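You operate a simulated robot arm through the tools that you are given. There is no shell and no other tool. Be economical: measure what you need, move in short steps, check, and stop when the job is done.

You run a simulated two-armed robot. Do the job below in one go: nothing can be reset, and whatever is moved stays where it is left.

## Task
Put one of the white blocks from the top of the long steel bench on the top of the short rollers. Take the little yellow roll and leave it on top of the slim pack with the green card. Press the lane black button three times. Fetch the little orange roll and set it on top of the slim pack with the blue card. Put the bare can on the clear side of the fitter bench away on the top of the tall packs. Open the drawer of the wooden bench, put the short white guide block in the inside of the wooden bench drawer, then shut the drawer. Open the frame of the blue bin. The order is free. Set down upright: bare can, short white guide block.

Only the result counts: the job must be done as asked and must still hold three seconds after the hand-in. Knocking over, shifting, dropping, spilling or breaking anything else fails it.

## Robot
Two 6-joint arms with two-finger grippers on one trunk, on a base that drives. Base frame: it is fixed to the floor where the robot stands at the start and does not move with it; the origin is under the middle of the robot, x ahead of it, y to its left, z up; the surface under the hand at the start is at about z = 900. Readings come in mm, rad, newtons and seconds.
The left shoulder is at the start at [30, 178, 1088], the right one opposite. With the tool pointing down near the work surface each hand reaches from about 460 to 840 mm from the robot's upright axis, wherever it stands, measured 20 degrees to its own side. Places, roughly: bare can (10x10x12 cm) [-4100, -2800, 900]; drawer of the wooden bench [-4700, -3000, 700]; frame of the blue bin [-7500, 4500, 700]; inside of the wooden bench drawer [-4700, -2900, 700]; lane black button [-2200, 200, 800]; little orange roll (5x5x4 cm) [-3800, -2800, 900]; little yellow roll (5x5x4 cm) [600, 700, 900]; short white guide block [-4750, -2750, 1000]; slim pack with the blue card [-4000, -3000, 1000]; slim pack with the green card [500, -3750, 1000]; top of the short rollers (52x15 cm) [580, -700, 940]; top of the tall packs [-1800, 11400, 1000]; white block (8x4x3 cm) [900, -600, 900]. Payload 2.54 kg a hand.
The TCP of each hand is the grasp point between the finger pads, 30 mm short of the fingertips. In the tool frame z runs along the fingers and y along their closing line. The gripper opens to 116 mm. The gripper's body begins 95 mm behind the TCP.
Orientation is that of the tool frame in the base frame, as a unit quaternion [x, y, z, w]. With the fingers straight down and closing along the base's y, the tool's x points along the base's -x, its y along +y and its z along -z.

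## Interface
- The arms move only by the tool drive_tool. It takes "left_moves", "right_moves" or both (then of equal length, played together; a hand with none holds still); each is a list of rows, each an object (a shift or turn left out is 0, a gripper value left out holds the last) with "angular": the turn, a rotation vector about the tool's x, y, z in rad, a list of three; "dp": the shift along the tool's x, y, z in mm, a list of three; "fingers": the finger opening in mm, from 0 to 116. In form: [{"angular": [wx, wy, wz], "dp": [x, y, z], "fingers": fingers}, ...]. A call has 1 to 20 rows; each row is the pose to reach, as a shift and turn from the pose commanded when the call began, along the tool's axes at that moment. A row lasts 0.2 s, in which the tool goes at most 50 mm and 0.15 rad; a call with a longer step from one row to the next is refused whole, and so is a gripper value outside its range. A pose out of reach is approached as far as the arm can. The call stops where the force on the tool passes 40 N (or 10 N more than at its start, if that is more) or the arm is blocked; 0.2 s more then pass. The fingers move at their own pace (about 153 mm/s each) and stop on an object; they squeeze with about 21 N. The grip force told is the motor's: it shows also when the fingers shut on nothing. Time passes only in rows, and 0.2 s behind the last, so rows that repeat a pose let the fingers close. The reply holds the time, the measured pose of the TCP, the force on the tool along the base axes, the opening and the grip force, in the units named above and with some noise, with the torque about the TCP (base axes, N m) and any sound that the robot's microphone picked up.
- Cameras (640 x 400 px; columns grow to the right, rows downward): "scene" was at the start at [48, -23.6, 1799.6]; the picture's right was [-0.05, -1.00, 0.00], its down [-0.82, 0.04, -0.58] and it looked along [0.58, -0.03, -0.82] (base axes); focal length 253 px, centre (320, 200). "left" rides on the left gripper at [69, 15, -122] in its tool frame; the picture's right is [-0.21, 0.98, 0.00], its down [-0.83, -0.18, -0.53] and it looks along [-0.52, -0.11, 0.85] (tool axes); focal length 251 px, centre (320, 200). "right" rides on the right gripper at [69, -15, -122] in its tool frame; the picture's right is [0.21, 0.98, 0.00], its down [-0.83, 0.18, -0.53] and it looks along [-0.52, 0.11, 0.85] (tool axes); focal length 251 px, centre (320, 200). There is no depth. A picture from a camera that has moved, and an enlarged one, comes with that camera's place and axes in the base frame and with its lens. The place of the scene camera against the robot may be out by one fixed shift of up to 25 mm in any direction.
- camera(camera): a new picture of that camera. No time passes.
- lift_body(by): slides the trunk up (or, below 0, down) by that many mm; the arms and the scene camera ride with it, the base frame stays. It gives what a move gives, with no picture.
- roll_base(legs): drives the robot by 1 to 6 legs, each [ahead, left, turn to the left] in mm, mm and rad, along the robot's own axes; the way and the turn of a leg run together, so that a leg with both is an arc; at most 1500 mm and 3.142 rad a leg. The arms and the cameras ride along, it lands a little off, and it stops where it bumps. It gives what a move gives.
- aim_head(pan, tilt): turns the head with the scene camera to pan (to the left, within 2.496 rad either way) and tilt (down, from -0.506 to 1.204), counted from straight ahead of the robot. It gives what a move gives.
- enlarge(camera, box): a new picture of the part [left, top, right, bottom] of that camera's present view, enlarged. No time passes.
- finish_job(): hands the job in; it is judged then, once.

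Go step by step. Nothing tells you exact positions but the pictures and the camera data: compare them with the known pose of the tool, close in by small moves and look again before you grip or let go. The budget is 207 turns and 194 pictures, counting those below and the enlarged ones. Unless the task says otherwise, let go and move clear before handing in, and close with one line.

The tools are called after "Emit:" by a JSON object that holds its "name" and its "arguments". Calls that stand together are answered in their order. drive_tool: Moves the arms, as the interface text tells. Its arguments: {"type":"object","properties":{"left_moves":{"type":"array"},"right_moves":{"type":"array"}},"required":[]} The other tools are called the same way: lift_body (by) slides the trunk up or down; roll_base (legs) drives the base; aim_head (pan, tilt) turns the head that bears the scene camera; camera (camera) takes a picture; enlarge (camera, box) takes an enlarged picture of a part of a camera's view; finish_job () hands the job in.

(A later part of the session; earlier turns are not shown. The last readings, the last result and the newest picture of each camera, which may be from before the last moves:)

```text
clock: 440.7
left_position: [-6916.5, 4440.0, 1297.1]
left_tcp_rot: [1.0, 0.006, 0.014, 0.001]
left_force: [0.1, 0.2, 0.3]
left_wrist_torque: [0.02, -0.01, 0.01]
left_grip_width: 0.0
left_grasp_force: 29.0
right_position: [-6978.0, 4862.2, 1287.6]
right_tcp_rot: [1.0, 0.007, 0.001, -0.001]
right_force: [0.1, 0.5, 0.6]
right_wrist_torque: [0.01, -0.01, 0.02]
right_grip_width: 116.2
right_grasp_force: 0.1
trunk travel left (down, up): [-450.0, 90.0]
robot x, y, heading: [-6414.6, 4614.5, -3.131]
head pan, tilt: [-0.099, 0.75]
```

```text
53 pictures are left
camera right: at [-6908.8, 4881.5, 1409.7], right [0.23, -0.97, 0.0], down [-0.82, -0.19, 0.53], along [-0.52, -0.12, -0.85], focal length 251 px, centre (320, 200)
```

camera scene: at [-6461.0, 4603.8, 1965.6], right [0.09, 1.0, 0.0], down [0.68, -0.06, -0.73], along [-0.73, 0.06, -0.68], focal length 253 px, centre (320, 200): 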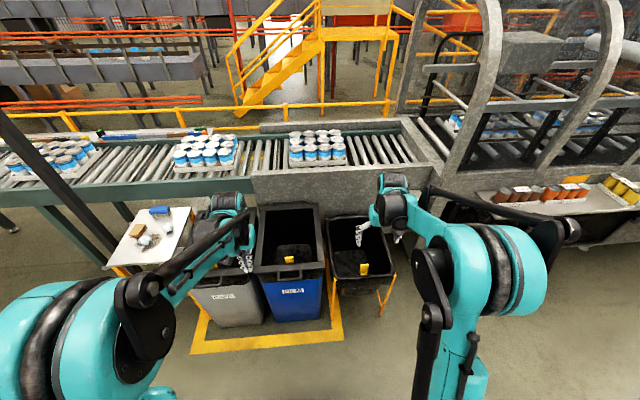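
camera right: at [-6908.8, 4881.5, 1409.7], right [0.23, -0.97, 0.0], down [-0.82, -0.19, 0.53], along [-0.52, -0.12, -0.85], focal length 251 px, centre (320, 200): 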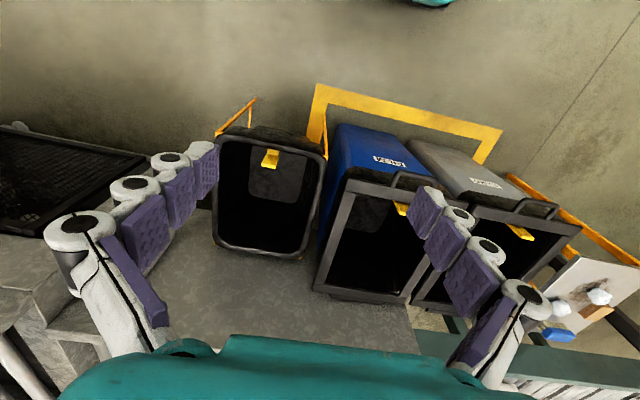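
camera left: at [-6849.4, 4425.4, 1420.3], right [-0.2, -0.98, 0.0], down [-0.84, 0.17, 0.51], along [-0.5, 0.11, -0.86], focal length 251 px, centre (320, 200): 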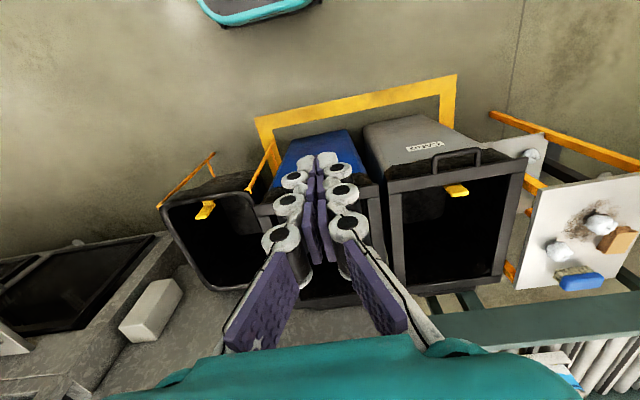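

Emit:
{"name": "enlarge", "arguments": {"camera": "scene", "box": [230, 195, 350, 320]}}

Emit:
{"name": "enlarge", "arguments": {"camera": "right", "box": [300, 110, 450, 310]}}

```text
3.20 times, centred on (290, 258) of scene
camera zoom: at [-6461.0, 4603.8, 1965.6], right [0.09, 1.0, 0.0], down [0.68, -0.06, -0.73], along [-0.73, 0.06, -0.68], focal length 808 px, centre (416, 16)
```

zoom: 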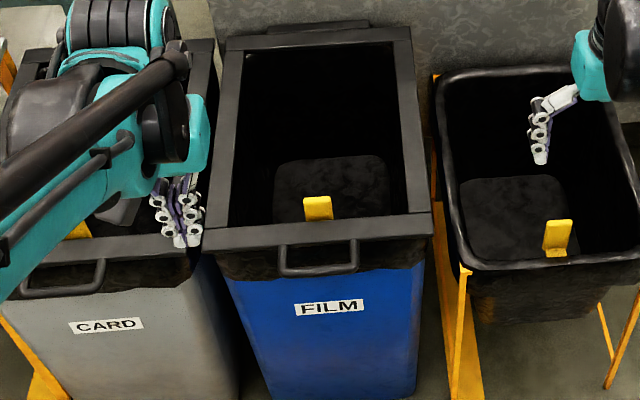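

```text
2.00 times, centred on (375, 210) of right
camera zoom: at [-6908.8, 4881.5, 1409.7], right [0.23, -0.97, 0.0], down [-0.82, -0.19, 0.53], along [-0.52, -0.12, -0.85], focal length 503 px, centre (210, 180)
```

zoom: 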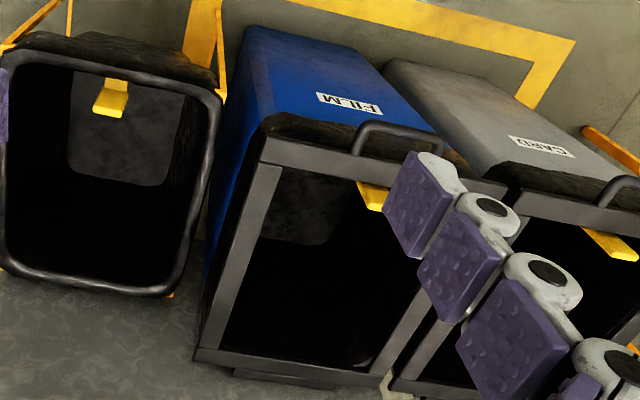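

The frame is hinged at the rear (x ≈ -7740) with a U-handle bar in front at about [-7173, 4518, 722]. I'll raise the trunk fully, position the base, and set the left hand to the same 45° grip orientation as for the drawer.

Emit:
{"name": "lift_body", "arguments": {"by": 88}}

Emit:
{"name": "roll_base", "arguments": {"legs": [[276, -54, -0.01]]}}

Emit:
{"name": "drive_tool", "arguments": {"left_moves": [{"dp": [0, 0, 0], "angular": [-0.051, -0.051, 0.1235], "fingers": 60}, {"angular": [-0.102, -0.102, 0.247]}, {"angular": [-0.1535, -0.1535, 0.3705]}, {"angular": [-0.2047, -0.2047, 0.494]}, {"angular": [-0.2558, -0.2558, 0.6175]}, {"angular": [-0.307, -0.307, 0.741]}, {"angular": [-0.358, -0.358, 0.8645]}, {"angular": [-0.409, -0.409, 0.988]}, {"angular": [-0.4605, -0.4605, 1.1115]}, {"angular": [-0.5117, -0.5117, 1.235]}, {"angular": [-0.563, -0.563, 1.3585]}, {"angular": [-0.614, -0.614, 1.482]}]}}

Emit:
{"name": "camera", "arguments": {"camera": "left"}}

```text
clock: 441.9
left_position: [-6916.2, 4439.5, 1384.4]
left_tcp_rot: [1.0, 0.006, 0.013, 0.001]
left_force: [0.0, -0.3, -0.8]
left_wrist_torque: [-0.02, -0.04, 0.01]
left_grip_width: 0.1
left_grasp_force: 28.7
right_position: [-6976.8, 4863.3, 1376.0]
right_tcp_rot: [1.0, 0.007, 0.001, -0.001]
right_force: [0.8, 0.5, 0.0]
right_wrist_torque: [0.0, 0.0, 0.0]
right_grip_width: 116.1
right_grasp_force: 0.0
trunk travel left (down, up): [-538.0, 2.0]
robot x, y, heading: [-6418.8, 4615.8, -3.129]
head pan, tilt: [-0.099, 0.75]
```

```text
clock: 443.9
left_position: [-7191.9, 4496.6, 1385.0]
left_tcp_rot: [1.0, 0.003, 0.013, 0.001]
left_force: [0.4, -0.3, 0.4]
left_wrist_torque: [-0.02, 0.01, 0.0]
left_grip_width: 0.3
left_grasp_force: 28.4
right_position: [-7250.4, 4919.4, 1376.4]
right_tcp_rot: [1.0, 0.003, 0.0, 0.0]
right_force: [1.0, -0.3, 0.1]
right_wrist_torque: [0.02, 0.01, 0.03]
right_grip_width: 115.9
right_grasp_force: 0.1
trunk travel left (down, up): [-538.0, 2.0]
robot x, y, heading: [-6688.8, 4668.8, -3.139]
head pan, tilt: [-0.099, 0.75]
```

```text
clock: 446.5
left_position: [-7194.1, 4495.7, 1385.6]
left_tcp_rot: [0.659, -0.655, -0.26, 0.264]
left_force: [0.3, -0.1, 0.6]
left_wrist_torque: [0.02, 0.02, -0.03]
left_grip_width: 59.9
left_grasp_force: 0.0
right_position: [-7253.0, 4919.7, 1376.4]
right_tcp_rot: [1.0, 0.003, 0.001, -0.001]
right_force: [0.3, 0.5, 0.1]
right_wrist_torque: [-0.02, 0.01, 0.0]
right_grip_width: 116.2
right_grasp_force: 0.0
trunk travel left (down, up): [-538.0, 2.0]
robot x, y, heading: [-6689.9, 4667.1, -3.133]
head pan, tilt: [-0.099, 0.75]
```

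```text
50 pictures are left
camera left: at [-7120.2, 4427.5, 1483.6], right [-0.71, 0.21, 0.67], down [0.49, 0.83, 0.26], along [-0.5, 0.52, -0.69], focal length 251 px, centre (320, 200)
```

left: 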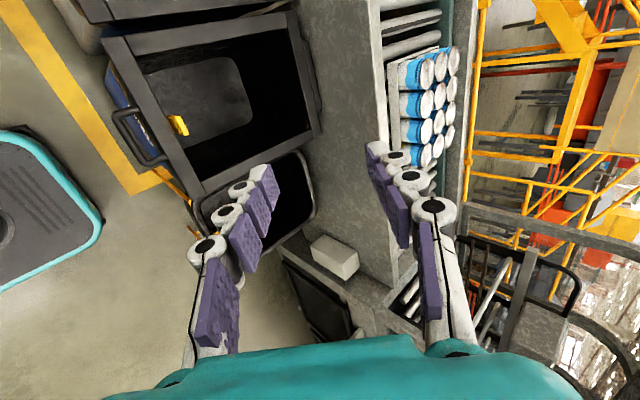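

The handle is confirmed at [-7166, 4518, 722]. I'll bring the left hand down to the pre-grasp point in front of and above it.

Emit:
{"name": "drive_tool", "arguments": {"left_moves": [{"dp": [-2, -36, 28]}, {"dp": [-4, -72, 57]}, {"dp": [-6, -109, 86]}, {"dp": [-8, -146, 115]}, {"dp": [-10, -183, 143]}, {"dp": [-12, -220, 172]}, {"dp": [-14, -256, 201]}, {"dp": [-15, -293, 230]}, {"dp": [-17, -330, 258]}, {"dp": [-19, -366, 287]}, {"dp": [-20, -403, 316]}, {"dp": [-22, -440, 345]}, {"dp": [-23, -476, 373]}]}}

Emit:
{"name": "camera", "arguments": {"camera": "left"}}

```text
clock: 449.3
left_position: [-7411.8, 4534.3, 1033.5]
left_tcp_rot: [0.659, -0.655, -0.259, 0.262]
left_force: [1.0, -0.4, -0.6]
left_wrist_torque: [-0.01, -0.02, -0.01]
left_grip_width: 59.9
left_grasp_force: 0.0
left hand out of reach, approached as far as the arm can: row 2, 3, 4, 5, 6, 7, 8, 9, 10, 11, 12, 13
right_position: [-7252.7, 4921.1, 1376.0]
right_tcp_rot: [1.0, 0.003, 0.001, 0.001]
right_force: [1.0, -0.3, -0.3]
right_wrist_torque: [0.0, 0.0, 0.01]
right_grip_width: 116.1
right_grasp_force: 0.0
trunk travel left (down, up): [-538.0, 2.0]
robot x, y, heading: [-6689.5, 4668.2, -3.135]
head pan, tilt: [-0.099, 0.75]
```

```text
49 pictures are left
camera left: at [-7338.1, 4465.6, 1131.7], right [-0.71, 0.21, 0.67], down [0.49, 0.83, 0.26], along [-0.5, 0.52, -0.7], focal length 251 px, centre (320, 200)
```

left: 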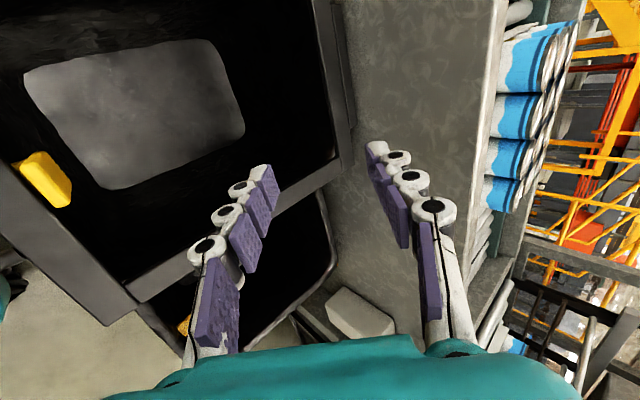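

With this pitch the arm can't fold that close. A vertical hand with fingers closing fore-and-aft suits both the reach and the arc, so I'll re-orient to that above the handle, and lower the trunk.

Emit:
{"name": "drive_tool", "arguments": {"left_moves": [{"dp": [3, -14, -36], "angular": [0.12, 0, 0]}, {"dp": [6, -28, -72], "angular": [0.24, 0, 0]}, {"dp": [9, -42, -109], "angular": [0.36, 0, 0]}, {"dp": [12, -56, -145], "angular": [0.48, 0, 0]}, {"dp": [14, -70, -182], "angular": [0.6, 0, 0]}, {"dp": [16, -84, -218], "angular": [0.7, 0, 0]}, {"dp": [18, -98, -254], "angular": [0.785, 0, 0]}]}}

Emit:
{"name": "lift_body", "arguments": {"by": -230}}

Emit:
{"name": "camera", "arguments": {"camera": "left"}}

```text
clock: 450.9
left_position: [-7163.6, 4520.8, 1162.7]
left_tcp_rot: [0.71, -0.704, 0.011, -0.009]
left_force: [0.2, -0.4, 1.2]
left_wrist_torque: [0.04, 0.03, 0.01]
left_grip_width: 60.1
left_grasp_force: 0.0
left hand out of reach, approached as far as the arm can: row 1, 2, 3
right_position: [-7251.0, 4920.6, 1376.2]
right_tcp_rot: [1.0, 0.004, -0.001, 0.0]
right_force: [1.0, 0.2, 0.1]
right_wrist_torque: [-0.05, 0.04, 0.04]
right_grip_width: 115.8
right_grasp_force: 0.0
trunk travel left (down, up): [-538.0, 2.0]
robot x, y, heading: [-6693.3, 4671.3, -3.133]
head pan, tilt: [-0.099, 0.75]
```

```text
clock: 453.3
left_position: [-7167.6, 4521.8, 931.5]
left_tcp_rot: [0.71, -0.704, 0.009, -0.009]
left_force: [-0.3, -0.1, 0.0]
left_wrist_torque: [-0.01, -0.05, 0.02]
left_grip_width: 59.8
left_grasp_force: 0.1
right_position: [-7252.6, 4920.5, 1146.3]
right_tcp_rot: [1.0, 0.003, 0.001, 0.0]
right_force: [-0.4, -0.1, -0.2]
right_wrist_torque: [-0.02, 0.0, -0.03]
right_grip_width: 115.9
right_grasp_force: 0.0
trunk travel left (down, up): [-308.0, 232.0]
robot x, y, heading: [-6692.9, 4668.6, -3.14]
head pan, tilt: [-0.099, 0.75]
```

```text
48 pictures are left
camera left: at [-7183.6, 4450.8, 1052.9], right [-0.98, 0.21, -0.03], down [0.16, 0.83, 0.54], along [0.13, 0.52, -0.84], focal length 251 px, centre (320, 200)
```

left: 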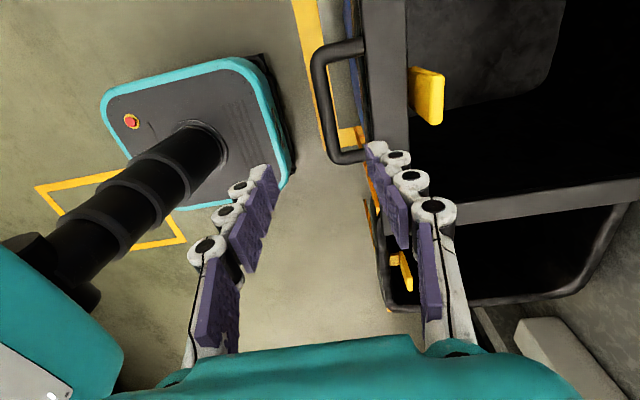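

The handle bar is right between the fingers' line, with the frame edge 55 mm beyond. I'll narrow the opening to 50 and descend onto the bar.

Emit:
{"name": "drive_tool", "arguments": {"left_moves": [{"dp": [2, -2, 45], "fingers": 50}, {"dp": [4, -2, 90]}, {"dp": [4, -2, 135]}, {"dp": [4, -2, 165]}, {"dp": [4, -2, 185]}, {"dp": [4, -2, 197]}]}}

Emit:
{"name": "camera", "arguments": {"camera": "left"}}

```text
clock: 454.5
left_position: [-7232.6, 4519.5, 782.3]
left_tcp_rot: [0.71, -0.704, 0.008, -0.005]
left_force: [0.3, -1.1, 33.6]
left_wrist_torque: [-0.02, 1.43, 0.04]
left_grip_width: 55.7
left_grasp_force: 4.2
left hand out of reach, approached as far as the arm can: row 1, 2, 3, 4, 5
right_position: [-7250.4, 4921.5, 1146.3]
right_tcp_rot: [1.0, 0.004, 0.0, 0.0]
right_force: [-0.2, 0.7, -0.6]
right_wrist_torque: [-0.02, -0.05, 0.01]
right_grip_width: 116.0
right_grasp_force: 0.0
trunk travel left (down, up): [-308.0, 232.0]
robot x, y, heading: [-6691.0, 4671.4, -3.131]
head pan, tilt: [-0.099, 0.75]
stopped in row 5 (left hand): the force on the tool passed its limit at 106 N (the readings are from after the stop); the commanded pose is now the measured one
```

```text
47 pictures are left
camera left: at [-7248.2, 4450.8, 903.2], right [-0.98, 0.21, -0.02], down [0.16, 0.83, 0.53], along [0.13, 0.52, -0.85], focal length 251 px, centre (320, 200)
```

left: 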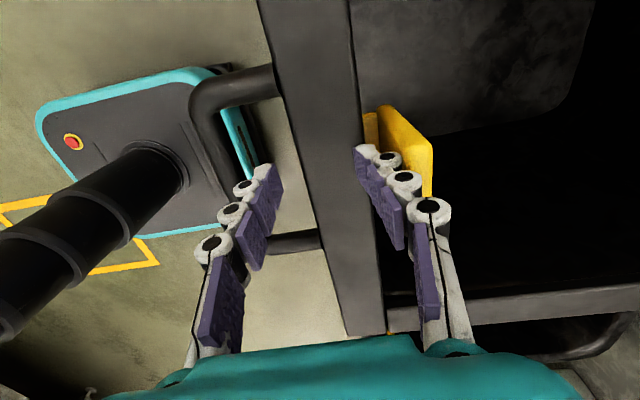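

The arm was pushed forward by its fold limit and touched the frame. I'll rise straight up, then back the base 120 mm for proper reach.

Emit:
{"name": "drive_tool", "arguments": {"left_moves": [{"dp": [0, 0, -10]}, {"dp": [0, 0, -40]}, {"dp": [0, 0, -80]}, {"dp": [0, 0, -120]}, {"dp": [0, 0, -150]}]}}

Emit:
{"name": "roll_base", "arguments": {"legs": [[-100, 0, 0]]}}

Emit:
{"name": "camera", "arguments": {"camera": "left"}}

```text
clock: 455.7
left_position: [-7236.0, 4522.6, 925.7]
left_tcp_rot: [0.71, -0.704, 0.01, -0.007]
left_force: [-0.3, 0.0, -0.3]
left_wrist_torque: [0.03, 0.0, 0.02]
left_grip_width: 50.1
left_grasp_force: 0.0
right_position: [-7251.7, 4919.2, 1145.8]
right_tcp_rot: [1.0, 0.004, 0.001, 0.0]
right_force: [0.9, 0.1, 0.9]
right_wrist_torque: [0.0, 0.05, -0.02]
right_grip_width: 115.8
right_grasp_force: 0.1
trunk travel left (down, up): [-308.0, 232.0]
robot x, y, heading: [-6690.2, 4669.6, -3.132]
head pan, tilt: [-0.099, 0.75]
```

```text
clock: 456.8
left_position: [-7141.3, 4523.9, 925.6]
left_tcp_rot: [0.71, -0.704, 0.01, -0.007]
left_force: [0.3, 0.3, 0.6]
left_wrist_torque: [-0.01, 0.04, 0.0]
left_grip_width: 49.9
left_grasp_force: 0.0
right_position: [-7156.8, 4920.8, 1145.0]
right_tcp_rot: [1.0, 0.003, 0.0, -0.001]
right_force: [0.1, 0.8, -0.1]
right_wrist_torque: [-0.01, 0.02, 0.0]
right_grip_width: 116.0
right_grasp_force: 0.1
trunk travel left (down, up): [-308.0, 232.0]
robot x, y, heading: [-6598.6, 4672.2, -3.137]
head pan, tilt: [-0.099, 0.75]
```

```text
46 pictures are left
camera left: at [-7157.9, 4454.0, 1048.3], right [-0.98, 0.21, -0.02], down [0.16, 0.83, 0.53], along [0.13, 0.52, -0.84], focal length 251 px, centre (320, 200)
```

left: 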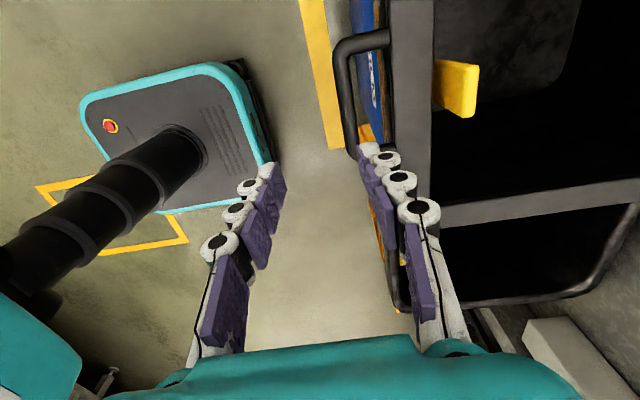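

Emit:
{"name": "drive_tool", "arguments": {"left_moves": [{"dp": [1, 25, 0]}, {"dp": [1, 25, 0]}]}}

Emit:
{"name": "lift_body", "arguments": {"by": -120}}

Emit:
{"name": "camera", "arguments": {"camera": "left"}}

```text
clock: 457.4
left_position: [-7167.8, 4521.5, 927.6]
left_tcp_rot: [0.71, -0.704, 0.009, -0.007]
left_force: [0.2, 0.0, -0.7]
left_wrist_torque: [-0.02, 0.02, 0.0]
left_grip_width: 49.9
left_grasp_force: 0.0
right_position: [-7157.9, 4921.9, 1145.8]
right_tcp_rot: [1.0, 0.004, -0.001, 0.0]
right_force: [-0.4, 0.0, 0.9]
right_wrist_torque: [-0.01, 0.05, -0.04]
right_grip_width: 116.0
right_grasp_force: 0.1
trunk travel left (down, up): [-308.0, 232.0]
robot x, y, heading: [-6595.3, 4671.0, -3.142]
head pan, tilt: [-0.099, 0.75]
```

```text
clock: 458.9
left_position: [-7167.2, 4520.9, 806.8]
left_tcp_rot: [0.71, -0.704, 0.011, -0.007]
left_force: [-0.5, 0.5, 0.4]
left_wrist_torque: [0.03, -0.02, 0.02]
left_grip_width: 50.1
left_grasp_force: 0.0
right_position: [-7158.5, 4920.4, 1025.8]
right_tcp_rot: [1.0, 0.003, 0.001, 0.0]
right_force: [0.8, 0.1, -0.9]
right_wrist_torque: [-0.01, -0.01, -0.03]
right_grip_width: 116.2
right_grasp_force: 0.1
trunk travel left (down, up): [-188.0, 352.0]
robot x, y, heading: [-6591.9, 4670.7, -3.137]
head pan, tilt: [-0.099, 0.75]
```

```text
45 pictures are left
camera left: at [-7184.9, 4452.5, 928.7], right [-0.98, 0.21, -0.02], down [0.16, 0.83, 0.53], along [0.13, 0.52, -0.84], focal length 251 px, centre (320, 200)
```

left: 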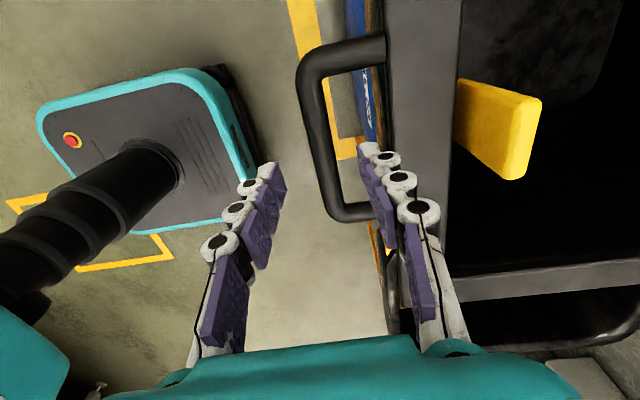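

The bar lies midway between the fingers. I'll descend 73 mm and close.

Emit:
{"name": "drive_tool", "arguments": {"left_moves": [{"dp": [4, -1, 30]}, {"dp": [4, -1, 55]}, {"dp": [4, -1, 70]}, {"dp": [4, -1, 74]}, {"dp": [4, -1, 74], "fingers": 0}, {"dp": [4, -1, 74]}, {"dp": [4, -1, 74]}]}}

Emit:
{"name": "camera", "arguments": {"camera": "left"}}

```text
clock: 460.5
left_position: [-7168.3, 4516.5, 731.7]
left_tcp_rot: [0.71, -0.704, 0.009, -0.007]
left_force: [-21.7, -1.1, 6.2]
left_wrist_torque: [0.07, -0.11, 0.14]
left_grip_width: 15.9
left_grasp_force: 39.0
right_position: [-7158.8, 4921.4, 1025.6]
right_tcp_rot: [1.0, 0.003, 0.002, 0.0]
right_force: [0.1, -0.5, -0.2]
right_wrist_torque: [-0.01, 0.0, -0.02]
right_grip_width: 116.1
right_grasp_force: 0.0
trunk travel left (down, up): [-188.0, 352.0]
robot x, y, heading: [-6594.3, 4673.0, -3.138]
head pan, tilt: [-0.099, 0.75]
```

```text
44 pictures are left
camera left: at [-7185.1, 4448.2, 853.1], right [-0.98, 0.21, -0.02], down [0.16, 0.83, 0.53], along [0.13, 0.52, -0.84], focal length 251 px, centre (320, 200)
```

left: 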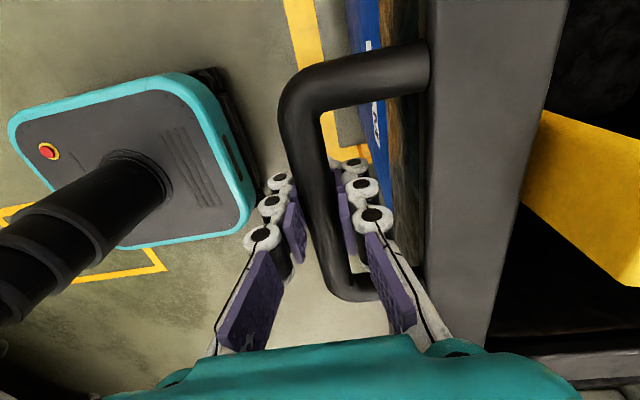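

The bar is gripped. I'll lift it along an arc about the rear hinge, radius ≈ 574 mm, first to about 21°.

Emit:
{"name": "drive_tool", "arguments": {"left_moves": [{"dp": [0, 0, -20]}, {"dp": [0, 1, -40]}, {"dp": [0, 3, -60]}, {"dp": [0, 7, -90]}, {"dp": [0, 12.5, -119]}, {"dp": [0, 20, -149]}, {"dp": [0, 28, -177]}, {"dp": [0, 38, -206]}]}}

Emit:
{"name": "camera", "arguments": {"camera": "scene"}}

```text
clock: 462.3
left_position: [-7205.9, 4517.3, 937.3]
left_tcp_rot: [0.711, -0.703, 0.01, -0.007]
left_force: [19.9, 5.5, 6.5]
left_wrist_torque: [-0.13, 0.28, 0.12]
left_grip_width: 15.5
left_grasp_force: 39.0
right_position: [-7155.4, 4921.4, 1027.7]
right_tcp_rot: [1.0, 0.003, 0.001, 0.0]
right_force: [-0.5, 0.7, -0.2]
right_wrist_torque: [-0.01, -0.02, -0.01]
right_grip_width: 116.0
right_grasp_force: 0.1
trunk travel left (down, up): [-188.0, 352.0]
robot x, y, heading: [-6594.1, 4669.9, -3.14]
head pan, tilt: [-0.099, 0.75]
```

```text
43 pictures are left
camera scene: at [-6639.2, 4659.6, 1703.7], right [0.09, 1.0, 0.0], down [0.68, -0.06, -0.73], along [-0.73, 0.07, -0.68], focal length 253 px, centre (320, 200)
```

scene: 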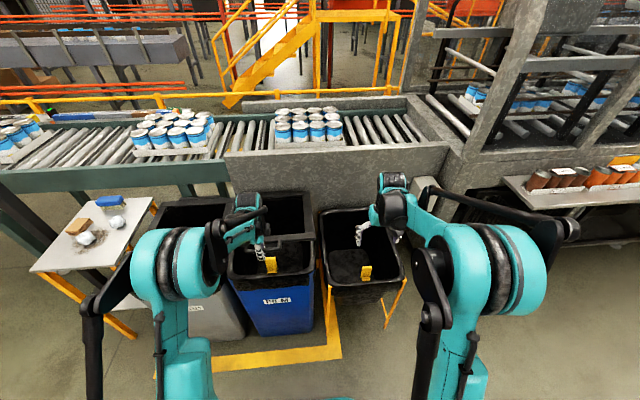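

The frame is rising. I'll continue the arc with a slightly corrected path to about 34°.

Emit:
{"name": "drive_tool", "arguments": {"left_moves": [{"dp": [0, 1, -17]}, {"dp": [0, 4, -33]}, {"dp": [0, 12, -51]}, {"dp": [0, 20.5, -69.5]}, {"dp": [0, 30, -88]}, {"dp": [0, 39.5, -105]}, {"dp": [0, 50, -122]}, {"dp": [0, 60.5, -139]}]}}

Emit:
{"name": "camera", "arguments": {"camera": "left"}}

```text
clock: 464.1
left_position: [-7276.3, 4517.1, 1071.6]
left_tcp_rot: [0.711, -0.703, 0.01, -0.008]
left_force: [-17.0, -4.4, -14.4]
left_wrist_torque: [-0.45, -0.38, 0.02]
left_grip_width: 15.6
left_grasp_force: 39.0
right_position: [-7160.6, 4919.5, 1023.9]
right_tcp_rot: [1.0, 0.003, 0.003, 0.0]
right_force: [-0.3, 0.1, 0.4]
right_wrist_torque: [-0.01, -0.02, -0.05]
right_grip_width: 115.9
right_grasp_force: 0.0
trunk travel left (down, up): [-188.0, 352.0]
robot x, y, heading: [-6594.0, 4668.5, -3.133]
head pan, tilt: [-0.099, 0.75]
```

```text
42 pictures are left
camera left: at [-7292.7, 4447.9, 1193.3], right [-0.98, 0.2, -0.03], down [0.16, 0.83, 0.54], along [0.13, 0.52, -0.84], focal length 251 px, centre (320, 200)
```

left: 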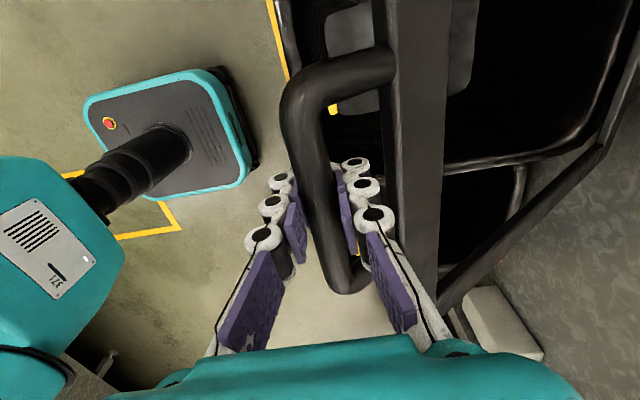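

The frame follows with modest forces. I'll keep going with the arm to about 45°.

Emit:
{"name": "drive_tool", "arguments": {"left_moves": [{"dp": [0, 8, -12]}, {"dp": [0, 18, -24]}, {"dp": [0, 28, -36]}, {"dp": [0, 39, -49]}, {"dp": [0, 50, -61]}, {"dp": [0, 60, -72]}]}}

```text
clock: 465.5
left_position: [-7336.8, 4516.4, 1145.4]
left_tcp_rot: [0.71, -0.704, 0.011, -0.008]
left_force: [-11.6, -3.2, -12.6]
left_wrist_torque: [0.06, -0.3, -0.04]
left_grip_width: 15.7
left_grasp_force: 39.2
right_position: [-7159.6, 4920.3, 1024.2]
right_tcp_rot: [1.0, 0.004, 0.002, 0.0]
right_force: [-0.2, 0.3, 0.7]
right_wrist_torque: [-0.02, -0.01, 0.01]
right_grip_width: 116.1
right_grasp_force: 0.0
trunk travel left (down, up): [-188.0, 352.0]
robot x, y, heading: [-6592.7, 4672.5, -3.135]
head pan, tilt: [-0.099, 0.75]
```

Emit:
{"name": "drive_tool", "arguments": {"left_moves": [{"dp": [0, 8, -7.5]}, {"dp": [0, 16, -15]}, {"dp": [0, 24, -22]}, {"dp": [0, 31.5, -28.5]}]}}

Emit:
{"name": "lift_body", "arguments": {"by": 12}}

Emit:
{"name": "roll_base", "arguments": {"legs": [[16, 0, 0]]}}

```text
clock: 466.5
left_position: [-7348.4, 4517.4, 1157.6]
left_tcp_rot: [0.71, -0.704, 0.011, -0.008]
left_force: [-21.7, 1.1, -24.7]
left_wrist_torque: [-0.02, -0.36, 0.02]
left_grip_width: 16.0
left_grasp_force: 38.7
left hand out of reach, approached as far as the arm can: row 2, 3, 4
right_position: [-7162.8, 4921.5, 1022.2]
right_tcp_rot: [1.0, 0.003, 0.003, -0.001]
right_force: [0.3, 0.2, 0.3]
right_wrist_torque: [0.03, 0.0, -0.04]
right_grip_width: 116.1
right_grasp_force: 0.0
trunk travel left (down, up): [-188.0, 352.0]
robot x, y, heading: [-6595.0, 4672.9, -3.142]
head pan, tilt: [-0.099, 0.75]
```

```text
clock: 466.9
left_position: [-7350.8, 4517.0, 1162.1]
left_tcp_rot: [0.71, -0.704, 0.009, -0.006]
left_force: [-19.2, -0.9, -23.9]
left_wrist_torque: [-0.02, -0.18, 0.06]
left_grip_width: 16.0
left_grasp_force: 39.5
right_position: [-7160.8, 4920.3, 1030.2]
right_tcp_rot: [1.0, 0.003, 0.002, 0.0]
right_force: [0.4, 0.0, 0.2]
right_wrist_torque: [0.0, -0.01, 0.0]
right_grip_width: 116.0
right_grasp_force: 0.1
trunk travel left (down, up): [-194.0, 346.0]
robot x, y, heading: [-6599.5, 4672.0, -3.136]
head pan, tilt: [-0.099, 0.75]
stopped: the force on the tool passed its limit at 51 N (the readings are from after the stop); the commanded pose is now the measured one
```

```text
clock: 467.7
left_position: [-7358.1, 4515.7, 1168.5]
left_tcp_rot: [0.71, -0.704, 0.01, -0.006]
left_force: [5.2, -0.3, 5.0]
left_wrist_torque: [0.14, -0.09, -0.02]
left_grip_width: 15.9
left_grasp_force: 39.3
right_position: [-7172.7, 4921.4, 1033.6]
right_tcp_rot: [1.0, 0.004, 0.0, 0.0]
right_force: [-0.7, 0.6, 0.3]
right_wrist_torque: [0.01, 0.02, 0.0]
right_grip_width: 115.9
right_grasp_force: 0.0
trunk travel left (down, up): [-194.0, 346.0]
robot x, y, heading: [-6611.0, 4667.7, -3.13]
head pan, tilt: [-0.099, 0.75]
```

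Alternating small base and trunk steps follows the arc well with low forces. I'll continue that way.

Emit:
{"name": "roll_base", "arguments": {"legs": [[18, 0, 0]]}}

Emit:
{"name": "lift_body", "arguments": {"by": 14}}

Emit:
{"name": "roll_base", "arguments": {"legs": [[18, 0, 0]]}}

Emit:
{"name": "lift_body", "arguments": {"by": 13}}

Emit:
{"name": "roll_base", "arguments": {"legs": [[20, 0, 0]]}}

Emit:
{"name": "lift_body", "arguments": {"by": 12}}

```text
clock: 468.6
left_position: [-7373.4, 4516.6, 1173.3]
left_tcp_rot: [0.71, -0.704, 0.012, -0.008]
left_force: [7.7, 0.3, 9.1]
left_wrist_torque: [0.01, 0.03, -0.01]
left_grip_width: 15.4
left_grasp_force: 38.8
right_position: [-7190.4, 4920.4, 1031.8]
right_tcp_rot: [1.0, 0.004, 0.0, 0.0]
right_force: [-0.7, -0.8, 0.3]
right_wrist_torque: [-0.02, 0.0, 0.01]
right_grip_width: 116.1
right_grasp_force: 0.1
trunk travel left (down, up): [-194.0, 346.0]
robot x, y, heading: [-6630.2, 4672.4, -3.134]
head pan, tilt: [-0.099, 0.75]
stopped in leg 1: the force on the tool passed its limit at 76 N (the readings are from after the stop); the commanded pose is now the measured one
```

```text
clock: 469.3
left_position: [-7382.4, 4517.1, 1178.9]
left_tcp_rot: [0.711, -0.703, 0.011, -0.009]
left_force: [-18.2, 1.9, -23.4]
left_wrist_torque: [-0.33, -0.42, 0.12]
left_grip_width: 15.0
left_grasp_force: 38.8
right_position: [-7196.1, 4919.5, 1044.1]
right_tcp_rot: [1.0, 0.003, 0.002, 0.0]
right_force: [-0.4, 0.7, 0.3]
right_wrist_torque: [0.02, 0.01, -0.04]
right_grip_width: 116.1
right_grasp_force: 0.1
trunk travel left (down, up): [-208.0, 332.0]
robot x, y, heading: [-6627.2, 4666.1, -3.136]
head pan, tilt: [-0.099, 0.75]
```

```text
clock: 470.1
left_position: [-7390.0, 4517.4, 1187.9]
left_tcp_rot: [0.71, -0.704, 0.011, -0.009]
left_force: [9.1, 2.0, 8.7]
left_wrist_torque: [0.3, 0.09, -0.03]
left_grip_width: 15.4
left_grasp_force: 38.3
right_position: [-7208.6, 4921.4, 1047.5]
right_tcp_rot: [1.0, 0.005, 0.0, -0.001]
right_force: [-0.4, 0.1, -0.2]
right_wrist_torque: [0.0, 0.02, 0.02]
right_grip_width: 115.9
right_grasp_force: 0.0
trunk travel left (down, up): [-208.0, 332.0]
robot x, y, heading: [-6649.5, 4669.7, -3.134]
head pan, tilt: [-0.099, 0.75]
```

```text
clock: 470.7
left_position: [-7398.7, 4517.0, 1193.2]
left_tcp_rot: [0.71, -0.704, 0.013, -0.01]
left_force: [-19.1, 3.3, -25.3]
left_wrist_torque: [-0.31, -0.44, -0.09]
left_grip_width: 15.8
left_grasp_force: 38.8
right_position: [-7214.4, 4920.0, 1056.4]
right_tcp_rot: [1.0, 0.005, 0.002, 0.0]
right_force: [0.0, -0.8, 0.1]
right_wrist_torque: [0.04, 0.02, -0.01]
right_grip_width: 116.0
right_grasp_force: 0.1
trunk travel left (down, up): [-221.0, 319.0]
robot x, y, heading: [-6648.7, 4668.9, -3.135]
head pan, tilt: [-0.099, 0.75]
```

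```text
clock: 471.4
left_position: [-7408.2, 4517.5, 1201.5]
left_tcp_rot: [0.71, -0.704, 0.011, -0.009]
left_force: [11.4, 3.1, 13.7]
left_wrist_torque: [0.16, 0.14, -0.1]
left_grip_width: 15.5
left_grasp_force: 38.3
right_position: [-7227.4, 4920.6, 1060.5]
right_tcp_rot: [1.0, 0.005, -0.001, 0.002]
right_force: [-0.4, 0.3, 0.0]
right_wrist_torque: [-0.01, 0.0, -0.01]
right_grip_width: 116.0
right_grasp_force: 0.1
trunk travel left (down, up): [-221.0, 319.0]
robot x, y, heading: [-6666.7, 4669.8, -3.139]
head pan, tilt: [-0.099, 0.75]
```

```text
clock: 472.1
left_position: [-7417.6, 4517.5, 1207.5]
left_tcp_rot: [0.71, -0.704, 0.013, -0.01]
left_force: [-13.9, 3.7, -22.0]
left_wrist_torque: [-0.3, -0.31, -0.06]
left_grip_width: 15.5
left_grasp_force: 38.8
right_position: [-7232.7, 4920.7, 1068.8]
right_tcp_rot: [1.0, 0.004, 0.002, -0.001]
right_force: [-0.1, -0.8, 0.6]
right_wrist_torque: [-0.01, 0.01, 0.03]
right_grip_width: 115.9
right_grasp_force: 0.0
trunk travel left (down, up): [-233.0, 307.0]
robot x, y, heading: [-6668.0, 4670.7, -3.134]
head pan, tilt: [-0.099, 0.75]
```

Emit:
{"name": "roll_base", "arguments": {"legs": [[22, 0, 0]]}}

Emit:
{"name": "lift_body", "arguments": {"by": 12}}

Emit:
{"name": "roll_base", "arguments": {"legs": [[22, 0, 0]]}}

Emit:
{"name": "lift_body", "arguments": {"by": 11}}

Emit:
{"name": "roll_base", "arguments": {"legs": [[24, 0, 0]]}}

Emit:
{"name": "lift_body", "arguments": {"by": 10}}

Emit:
{"name": "roll_base", "arguments": {"legs": [[26, 0, 0]]}}

Emit:
{"name": "lift_body", "arguments": {"by": 9}}

```text
clock: 472.9
left_position: [-7428.0, 4515.9, 1214.5]
left_tcp_rot: [0.71, -0.704, 0.011, -0.009]
left_force: [14.1, 2.9, 19.2]
left_wrist_torque: [-0.19, 0.26, -0.08]
left_grip_width: 15.4
left_grasp_force: 38.6
right_position: [-7248.9, 4920.3, 1072.5]
right_tcp_rot: [1.0, 0.005, 0.0, 0.0]
right_force: [0.6, -0.2, -0.6]
right_wrist_torque: [0.03, 0.01, 0.0]
right_grip_width: 115.8
right_grasp_force: 0.0
trunk travel left (down, up): [-233.0, 307.0]
robot x, y, heading: [-6685.4, 4670.2, -3.134]
head pan, tilt: [-0.099, 0.75]
```

```text
clock: 473.4
left_position: [-7438.1, 4516.8, 1220.6]
left_tcp_rot: [0.71, -0.704, 0.014, -0.011]
left_force: [-11.8, 4.1, -19.4]
left_wrist_torque: [-0.33, -0.26, -0.12]
left_grip_width: 15.7
left_grasp_force: 38.0
right_position: [-7254.5, 4918.6, 1081.4]
right_tcp_rot: [1.0, 0.004, 0.003, 0.0]
right_force: [0.4, -0.3, 0.6]
right_wrist_torque: [-0.01, 0.0, -0.02]
right_grip_width: 115.8
right_grasp_force: 0.0
trunk travel left (down, up): [-245.0, 295.0]
robot x, y, heading: [-6691.7, 4668.6, -3.13]
head pan, tilt: [-0.099, 0.75]
```

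```text
clock: 474.2
left_position: [-7451.7, 4516.8, 1224.0]
left_tcp_rot: [0.711, -0.703, 0.013, -0.01]
left_force: [8.1, 5.0, 9.8]
left_wrist_torque: [-0.47, 0.08, -0.31]
left_grip_width: 14.6
left_grasp_force: 37.8
right_position: [-7273.2, 4920.7, 1083.2]
right_tcp_rot: [1.0, 0.005, -0.001, 0.0]
right_force: [0.2, 0.6, 0.4]
right_wrist_torque: [0.0, 0.0, 0.03]
right_grip_width: 116.0
right_grasp_force: 0.1
trunk travel left (down, up): [-245.0, 295.0]
robot x, y, heading: [-6707.4, 4669.5, -3.132]
head pan, tilt: [-0.099, 0.75]
```

```text
clock: 474.8
left_position: [-7458.4, 4515.7, 1231.4]
left_tcp_rot: [0.71, -0.704, 0.013, -0.012]
left_force: [-15.4, 3.8, -26.5]
left_wrist_torque: [-0.11, -0.43, -0.22]
left_grip_width: 14.6
left_grasp_force: 38.3
right_position: [-7278.1, 4919.6, 1091.3]
right_tcp_rot: [1.0, 0.006, 0.002, -0.001]
right_force: [0.4, 0.4, 0.9]
right_wrist_torque: [0.01, 0.02, -0.01]
right_grip_width: 116.2
right_grasp_force: 0.1
trunk travel left (down, up): [-256.0, 284.0]
robot x, y, heading: [-6711.2, 4668.7, -3.133]
head pan, tilt: [-0.099, 0.75]
```

```text
clock: 475.6
left_position: [-7474.1, 4516.2, 1238.0]
left_tcp_rot: [0.711, -0.703, 0.013, -0.011]
left_force: [10.1, 2.5, 18.6]
left_wrist_torque: [-0.3, 0.13, -0.25]
left_grip_width: 14.7
left_grasp_force: 38.1
right_position: [-7294.5, 4918.4, 1095.4]
right_tcp_rot: [1.0, 0.005, 0.0, 0.001]
right_force: [-0.6, 0.9, 0.1]
right_wrist_torque: [0.03, -0.01, 0.01]
right_grip_width: 115.9
right_grasp_force: 0.1
trunk travel left (down, up): [-256.0, 284.0]
robot x, y, heading: [-6735.5, 4669.6, -3.133]
head pan, tilt: [-0.099, 0.75]
```

```text
clock: 476.2
left_position: [-7480.8, 4515.7, 1243.1]
left_tcp_rot: [0.71, -0.704, 0.014, -0.012]
left_force: [-9.4, 3.8, -19.9]
left_wrist_torque: [-0.37, -0.28, -0.27]
left_grip_width: 14.5
left_grasp_force: 38.2
right_position: [-7300.6, 4918.7, 1102.2]
right_tcp_rot: [1.0, 0.006, 0.003, 0.0]
right_force: [1.1, -0.2, -0.1]
right_wrist_torque: [0.0, 0.0, 0.0]
right_grip_width: 116.1
right_grasp_force: 0.0
trunk travel left (down, up): [-266.0, 274.0]
robot x, y, heading: [-6735.6, 4668.9, -3.132]
head pan, tilt: [-0.099, 0.75]
```

```text
clock: 477.1
left_position: [-7497.0, 4516.5, 1250.7]
left_tcp_rot: [0.711, -0.703, 0.013, -0.012]
left_force: [12.9, 5.3, 25.5]
left_wrist_torque: [-0.09, 0.24, -0.37]
left_grip_width: 14.6
left_grasp_force: 38.4
right_position: [-7320.2, 4918.8, 1106.1]
right_tcp_rot: [1.0, 0.005, -0.001, 0.001]
right_force: [-0.6, 0.1, -0.6]
right_wrist_torque: [0.03, 0.0, 0.0]
right_grip_width: 116.1
right_grasp_force: 0.1
trunk travel left (down, up): [-266.0, 274.0]
robot x, y, heading: [-6762.9, 4668.4, -3.129]
head pan, tilt: [-0.099, 0.75]
```

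```text
clock: 477.6
left_position: [-7504.2, 4516.4, 1254.0]
left_tcp_rot: [0.71, -0.704, 0.013, -0.012]
left_force: [-5.0, 5.0, -11.9]
left_wrist_torque: [-0.32, -0.12, -0.27]
left_grip_width: 14.3
left_grasp_force: 38.2
right_position: [-7323.5, 4919.2, 1111.9]
right_tcp_rot: [1.0, 0.006, 0.002, 0.0]
right_force: [-0.1, 0.0, -0.5]
right_wrist_torque: [0.0, 0.04, -0.01]
right_grip_width: 115.9
right_grasp_force: 0.1
trunk travel left (down, up): [-275.0, 265.0]
robot x, y, heading: [-6759.7, 4670.2, -3.132]
head pan, tilt: [-0.099, 0.75]
```

Emit:
{"name": "roll_base", "arguments": {"legs": [[26, 0, 0]]}}

Emit:
{"name": "lift_body", "arguments": {"by": 10}}

Emit:
{"name": "roll_base", "arguments": {"legs": [[26, 0, 0]]}}

Emit:
{"name": "lift_body", "arguments": {"by": 9}}

Emit:
{"name": "roll_base", "arguments": {"legs": [[28, 0, 0]]}}

Emit:
{"name": "lift_body", "arguments": {"by": 7}}

Emit:
{"name": "camera", "arguments": {"camera": "scene"}}

```text
clock: 478.6
left_position: [-7522.7, 4515.8, 1261.3]
left_tcp_rot: [0.71, -0.704, 0.016, -0.013]
left_force: [4.3, 1.2, 10.2]
left_wrist_torque: [-0.36, -0.01, -0.14]
left_grip_width: 14.5
left_grasp_force: 38.5
right_position: [-7348.2, 4917.2, 1114.0]
right_tcp_rot: [1.0, 0.006, -0.001, 0.001]
right_force: [-0.4, -0.2, 0.5]
right_wrist_torque: [-0.02, 0.02, -0.01]
right_grip_width: 116.2
right_grasp_force: 0.1
trunk travel left (down, up): [-275.0, 265.0]
robot x, y, heading: [-6784.3, 4674.7, -3.138]
head pan, tilt: [-0.099, 0.75]
stopped in leg 1: the force on the tool passed its limit at 43 N (the readings are from after the stop); the commanded pose is now the measured one
```

```text
clock: 479.2
left_position: [-7529.2, 4515.7, 1265.7]
left_tcp_rot: [0.71, -0.704, 0.017, -0.015]
left_force: [-11.1, 4.6, -28.7]
left_wrist_torque: [-0.12, -0.33, -0.25]
left_grip_width: 14.7
left_grasp_force: 38.6
right_position: [-7353.4, 4917.6, 1119.6]
right_tcp_rot: [1.0, 0.005, 0.003, 0.0]
right_force: [0.1, 0.4, -0.2]
right_wrist_torque: [0.03, 0.01, -0.03]
right_grip_width: 116.1
right_grasp_force: 0.1
trunk travel left (down, up): [-285.0, 255.0]
robot x, y, heading: [-6786.4, 4670.5, -3.134]
head pan, tilt: [-0.099, 0.75]
```

```text
clock: 480.0
left_position: [-7547.5, 4515.7, 1271.5]
left_tcp_rot: [0.71, -0.704, 0.016, -0.014]
left_force: [5.4, 4.5, 12.7]
left_wrist_torque: [-0.22, 0.08, -0.32]
left_grip_width: 14.6
left_grasp_force: 38.2
right_position: [-7374.4, 4917.5, 1123.6]
right_tcp_rot: [1.0, 0.007, 0.0, 0.0]
right_force: [0.7, -0.7, 0.0]
right_wrist_torque: [-0.01, 0.02, 0.01]
right_grip_width: 116.1
right_grasp_force: 0.1
trunk travel left (down, up): [-285.0, 255.0]
robot x, y, heading: [-6813.8, 4670.5, -3.131]
head pan, tilt: [-0.099, 0.75]
```

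```text
clock: 480.6
left_position: [-7554.9, 4515.1, 1276.1]
left_tcp_rot: [0.71, -0.704, 0.017, -0.016]
left_force: [-10.9, 6.0, -32.9]
left_wrist_torque: [-0.2, -0.36, -0.2]
left_grip_width: 14.5
left_grasp_force: 38.1
right_position: [-7379.0, 4917.8, 1129.6]
right_tcp_rot: [1.0, 0.006, 0.003, 0.0]
right_force: [-0.1, -0.5, -0.3]
right_wrist_torque: [0.02, 0.02, 0.0]
right_grip_width: 116.1
right_grasp_force: 0.1
trunk travel left (down, up): [-294.0, 246.0]
robot x, y, heading: [-6810.9, 4672.5, -3.13]
head pan, tilt: [-0.099, 0.75]
```

```text
clock: 481.4
left_position: [-7575.2, 4515.5, 1281.3]
left_tcp_rot: [0.71, -0.704, 0.017, -0.015]
left_force: [3.1, 5.7, 10.0]
left_wrist_torque: [-0.39, 0.05, -0.32]
left_grip_width: 14.4
left_grasp_force: 38.0
right_position: [-7401.7, 4919.0, 1132.1]
right_tcp_rot: [1.0, 0.007, 0.0, 0.001]
right_force: [0.2, 0.1, -0.2]
right_wrist_torque: [0.02, -0.01, 0.02]
right_grip_width: 116.3
right_grasp_force: 0.1
trunk travel left (down, up): [-294.0, 246.0]
robot x, y, heading: [-6836.2, 4668.1, -3.132]
head pan, tilt: [-0.099, 0.75]
```

```text
clock: 481.9
left_position: [-7580.6, 4514.6, 1283.7]
left_tcp_rot: [0.71, -0.704, 0.017, -0.016]
left_force: [-7.8, 5.3, -29.1]
left_wrist_torque: [-0.33, -0.26, -0.25]
left_grip_width: 14.5
left_grasp_force: 38.4
right_position: [-7406.3, 4918.1, 1136.0]
right_tcp_rot: [1.0, 0.006, 0.003, 0.0]
right_force: [0.7, 0.8, 0.0]
right_wrist_torque: [0.02, 0.01, -0.01]
right_grip_width: 116.2
right_grasp_force: 0.1
trunk travel left (down, up): [-301.0, 239.0]
robot x, y, heading: [-6841.6, 4667.2, -3.134]
head pan, tilt: [-0.099, 0.75]
```

```text
41 pictures are left
camera scene: at [-6893.0, 4657.0, 1816.3], right [0.09, 1.0, 0.0], down [0.68, -0.06, -0.73], along [-0.73, 0.07, -0.68], focal length 253 px, centre (320, 200)
```

scene: 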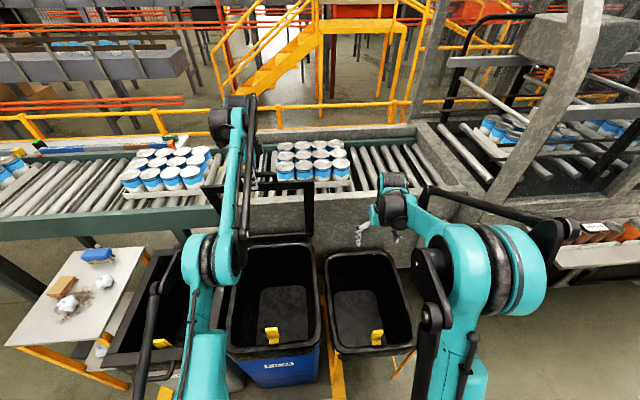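

The frame is near 75°. I'll continue toward vertical.

Emit:
{"name": "roll_base", "arguments": {"legs": [[28, 0, 0]]}}

Emit:
{"name": "lift_body", "arguments": {"by": 4}}

Emit:
{"name": "roll_base", "arguments": {"legs": [[28, 0, 0]]}}

Emit:
{"name": "lift_body", "arguments": {"by": 3}}

Emit:
{"name": "roll_base", "arguments": {"legs": [[28, 0, 0]]}}

Emit:
{"name": "camera", "arguments": {"camera": "left"}}

```text
clock: 482.7
left_position: [-7583.6, 4515.7, 1285.2]
left_tcp_rot: [0.71, -0.704, 0.016, -0.015]
left_force: [-2.3, -0.2, -9.1]
left_wrist_torque: [-0.03, -0.08, -0.1]
left_grip_width: 14.6
left_grasp_force: 38.8
right_position: [-7406.7, 4917.0, 1138.8]
right_tcp_rot: [1.0, 0.005, 0.002, -0.001]
right_force: [0.0, 0.5, 0.1]
right_wrist_torque: [-0.01, 0.02, 0.0]
right_grip_width: 116.2
right_grasp_force: 0.0
trunk travel left (down, up): [-301.0, 239.0]
robot x, y, heading: [-6841.5, 4666.7, -3.131]
head pan, tilt: [-0.099, 0.75]
stopped in leg 1: the force on the tool passed its limit at 43 N (the readings are from after the stop); the commanded pose is now the measured one
```

```text
clock: 483.2
left_position: [-7587.7, 4515.3, 1285.1]
left_tcp_rot: [0.709, -0.705, 0.017, -0.016]
left_force: [-8.6, 2.0, -33.1]
left_wrist_torque: [-0.52, -0.26, -0.05]
left_grip_width: 14.6
left_grasp_force: 38.4
right_position: [-7409.6, 4916.3, 1140.5]
right_tcp_rot: [1.0, 0.004, 0.002, 0.0]
right_force: [0.0, 0.4, 0.4]
right_wrist_torque: [0.01, 0.04, 0.02]
right_grip_width: 116.1
right_grasp_force: 0.0
trunk travel left (down, up): [-305.0, 235.0]
robot x, y, heading: [-6844.4, 4667.7, -3.132]
head pan, tilt: [-0.099, 0.75]
```

```text
clock: 483.9
left_position: [-7588.1, 4514.9, 1286.1]
left_tcp_rot: [0.71, -0.704, 0.015, -0.014]
left_force: [-1.8, -0.5, -11.9]
left_wrist_torque: [0.22, -0.08, -0.16]
left_grip_width: 14.6
left_grasp_force: 38.2
right_position: [-7410.7, 4916.4, 1141.8]
right_tcp_rot: [1.0, 0.005, 0.001, -0.001]
right_force: [0.3, 0.3, 0.2]
right_wrist_torque: [0.0, 0.02, -0.02]
right_grip_width: 115.8
right_grasp_force: 0.1
trunk travel left (down, up): [-305.0, 235.0]
robot x, y, heading: [-6848.1, 4667.7, -3.127]
head pan, tilt: [-0.099, 0.75]
stopped in leg 1: the force on the tool passed its limit at 46 N (the readings are from after the stop); the commanded pose is now the measured one
```

```text
clock: 484.4
left_position: [-7592.5, 4514.5, 1287.0]
left_tcp_rot: [0.709, -0.705, 0.015, -0.014]
left_force: [-7.2, 0.6, -29.5]
left_wrist_torque: [-0.26, -0.27, -0.16]
left_grip_width: 14.6
left_grasp_force: 38.2
right_position: [-7414.1, 4916.3, 1143.3]
right_tcp_rot: [1.0, 0.004, 0.002, 0.0]
right_force: [0.2, -0.3, 1.2]
right_wrist_torque: [-0.02, -0.02, 0.03]
right_grip_width: 116.1
right_grasp_force: 0.0
trunk travel left (down, up): [-308.0, 232.0]
robot x, y, heading: [-6846.1, 4670.0, -3.133]
head pan, tilt: [-0.099, 0.75]
```

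```text
clock: 485.1
left_position: [-7592.7, 4516.3, 1286.7]
left_tcp_rot: [0.71, -0.704, 0.015, -0.014]
left_force: [-2.0, -0.9, -11.1]
left_wrist_torque: [0.28, -0.03, -0.15]
left_grip_width: 14.5
left_grasp_force: 38.3
right_position: [-7413.4, 4917.3, 1145.5]
right_tcp_rot: [1.0, 0.005, 0.001, 0.0]
right_force: [1.1, -1.1, 0.2]
right_wrist_torque: [-0.02, 0.02, -0.01]
right_grip_width: 115.9
right_grasp_force: 0.2
trunk travel left (down, up): [-308.0, 232.0]
robot x, y, heading: [-6848.3, 4671.6, -3.133]
head pan, tilt: [-0.099, 0.75]
stopped in leg 1: the force on the tool passed its limit at 44 N (the readings are from after the stop); the commanded pose is now the measured one
```

```text
40 pictures are left
camera left: at [-7611.7, 4446.0, 1408.3], right [-0.98, 0.21, -0.04], down [0.15, 0.83, 0.54], along [0.14, 0.52, -0.84], focal length 251 px, centre (320, 200)
```

left: 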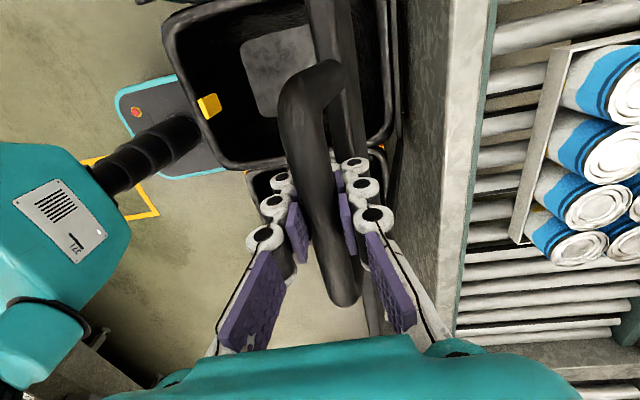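

Forward motion now meets resistance: perhaps the end stop. I'll probe gently with the arm alone.

Emit:
{"name": "drive_tool", "arguments": {"left_moves": [{"dp": [0, 3, 0]}, {"dp": [0, 6, -1]}, {"dp": [0, 9, -1.5]}, {"dp": [0, 9, -1.5]}]}}

Emit:
{"name": "enlarge", "arguments": {"camera": "scene", "box": [200, 90, 360, 260]}}

```text
clock: 486.1
left_position: [-7593.4, 4515.5, 1287.0]
left_tcp_rot: [0.71, -0.704, 0.016, -0.014]
left_force: [-0.6, -1.9, -2.9]
left_wrist_torque: [-0.12, 0.02, -0.16]
left_grip_width: 14.5
left_grasp_force: 37.9
left hand out of reach, approached as far as the arm can: row 2, 3, 4
right_position: [-7414.0, 4917.7, 1145.7]
right_tcp_rot: [1.0, 0.005, 0.001, -0.002]
right_force: [-0.5, 0.1, -0.1]
right_wrist_torque: [-0.02, -0.01, -0.04]
right_grip_width: 116.1
right_grasp_force: 0.1
trunk travel left (down, up): [-308.0, 232.0]
robot x, y, heading: [-6849.9, 4668.0, -3.131]
head pan, tilt: [-0.099, 0.75]
```

```text
2.35 times, centred on (280, 175) of scene
camera zoom: at [-6898.4, 4655.9, 1823.8], right [0.09, 1.0, 0.0], down [0.68, -0.06, -0.73], along [-0.73, 0.07, -0.68], focal length 594 px, centre (414, 259)
```

zoom: 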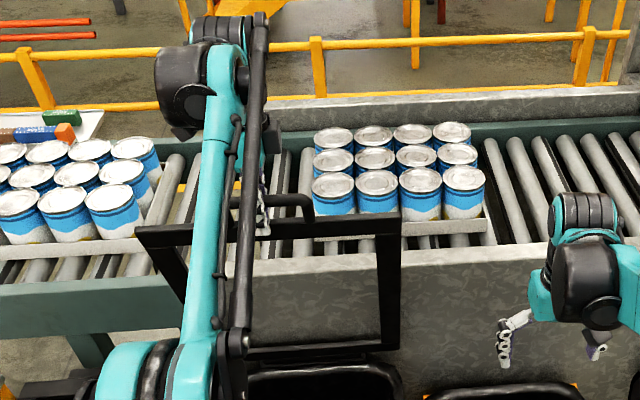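

The arm is at full stretch and forces are nearly zero, so the frame is balanced here. I'll open the fingers slightly, still straddling the bar, to see whether it stays.

Emit:
{"name": "drive_tool", "arguments": {"left_moves": [{"fingers": 34}, {"fingers": 34}, {"fingers": 34}, {"fingers": 34}, {"fingers": 34}]}}

Emit:
{"name": "camera", "arguments": {"camera": "left"}}

```text
clock: 487.3
left_position: [-7591.4, 4515.4, 1288.2]
left_tcp_rot: [0.71, -0.704, 0.015, -0.013]
left_force: [-0.1, 0.5, 0.6]
left_wrist_torque: [0.02, -0.02, -0.04]
left_grip_width: 34.5
left_grasp_force: 0.1
right_position: [-7412.3, 4918.2, 1145.5]
right_tcp_rot: [1.0, 0.006, 0.001, -0.001]
right_force: [0.1, -0.8, -0.6]
right_wrist_torque: [-0.03, 0.0, 0.02]
right_grip_width: 116.2
right_grasp_force: 0.1
trunk travel left (down, up): [-308.0, 232.0]
robot x, y, heading: [-6854.3, 4668.0, -3.135]
head pan, tilt: [-0.099, 0.75]
```

```text
38 pictures are left
camera left: at [-7610.9, 4446.8, 1408.5], right [-0.98, 0.21, -0.04], down [0.15, 0.83, 0.54], along [0.14, 0.52, -0.84], focal length 251 px, centre (320, 200)
```

left: 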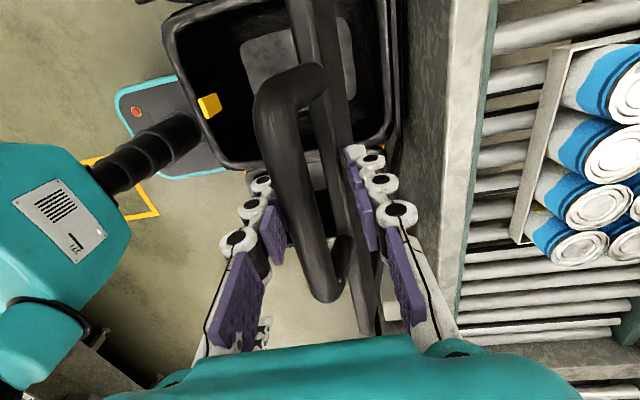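

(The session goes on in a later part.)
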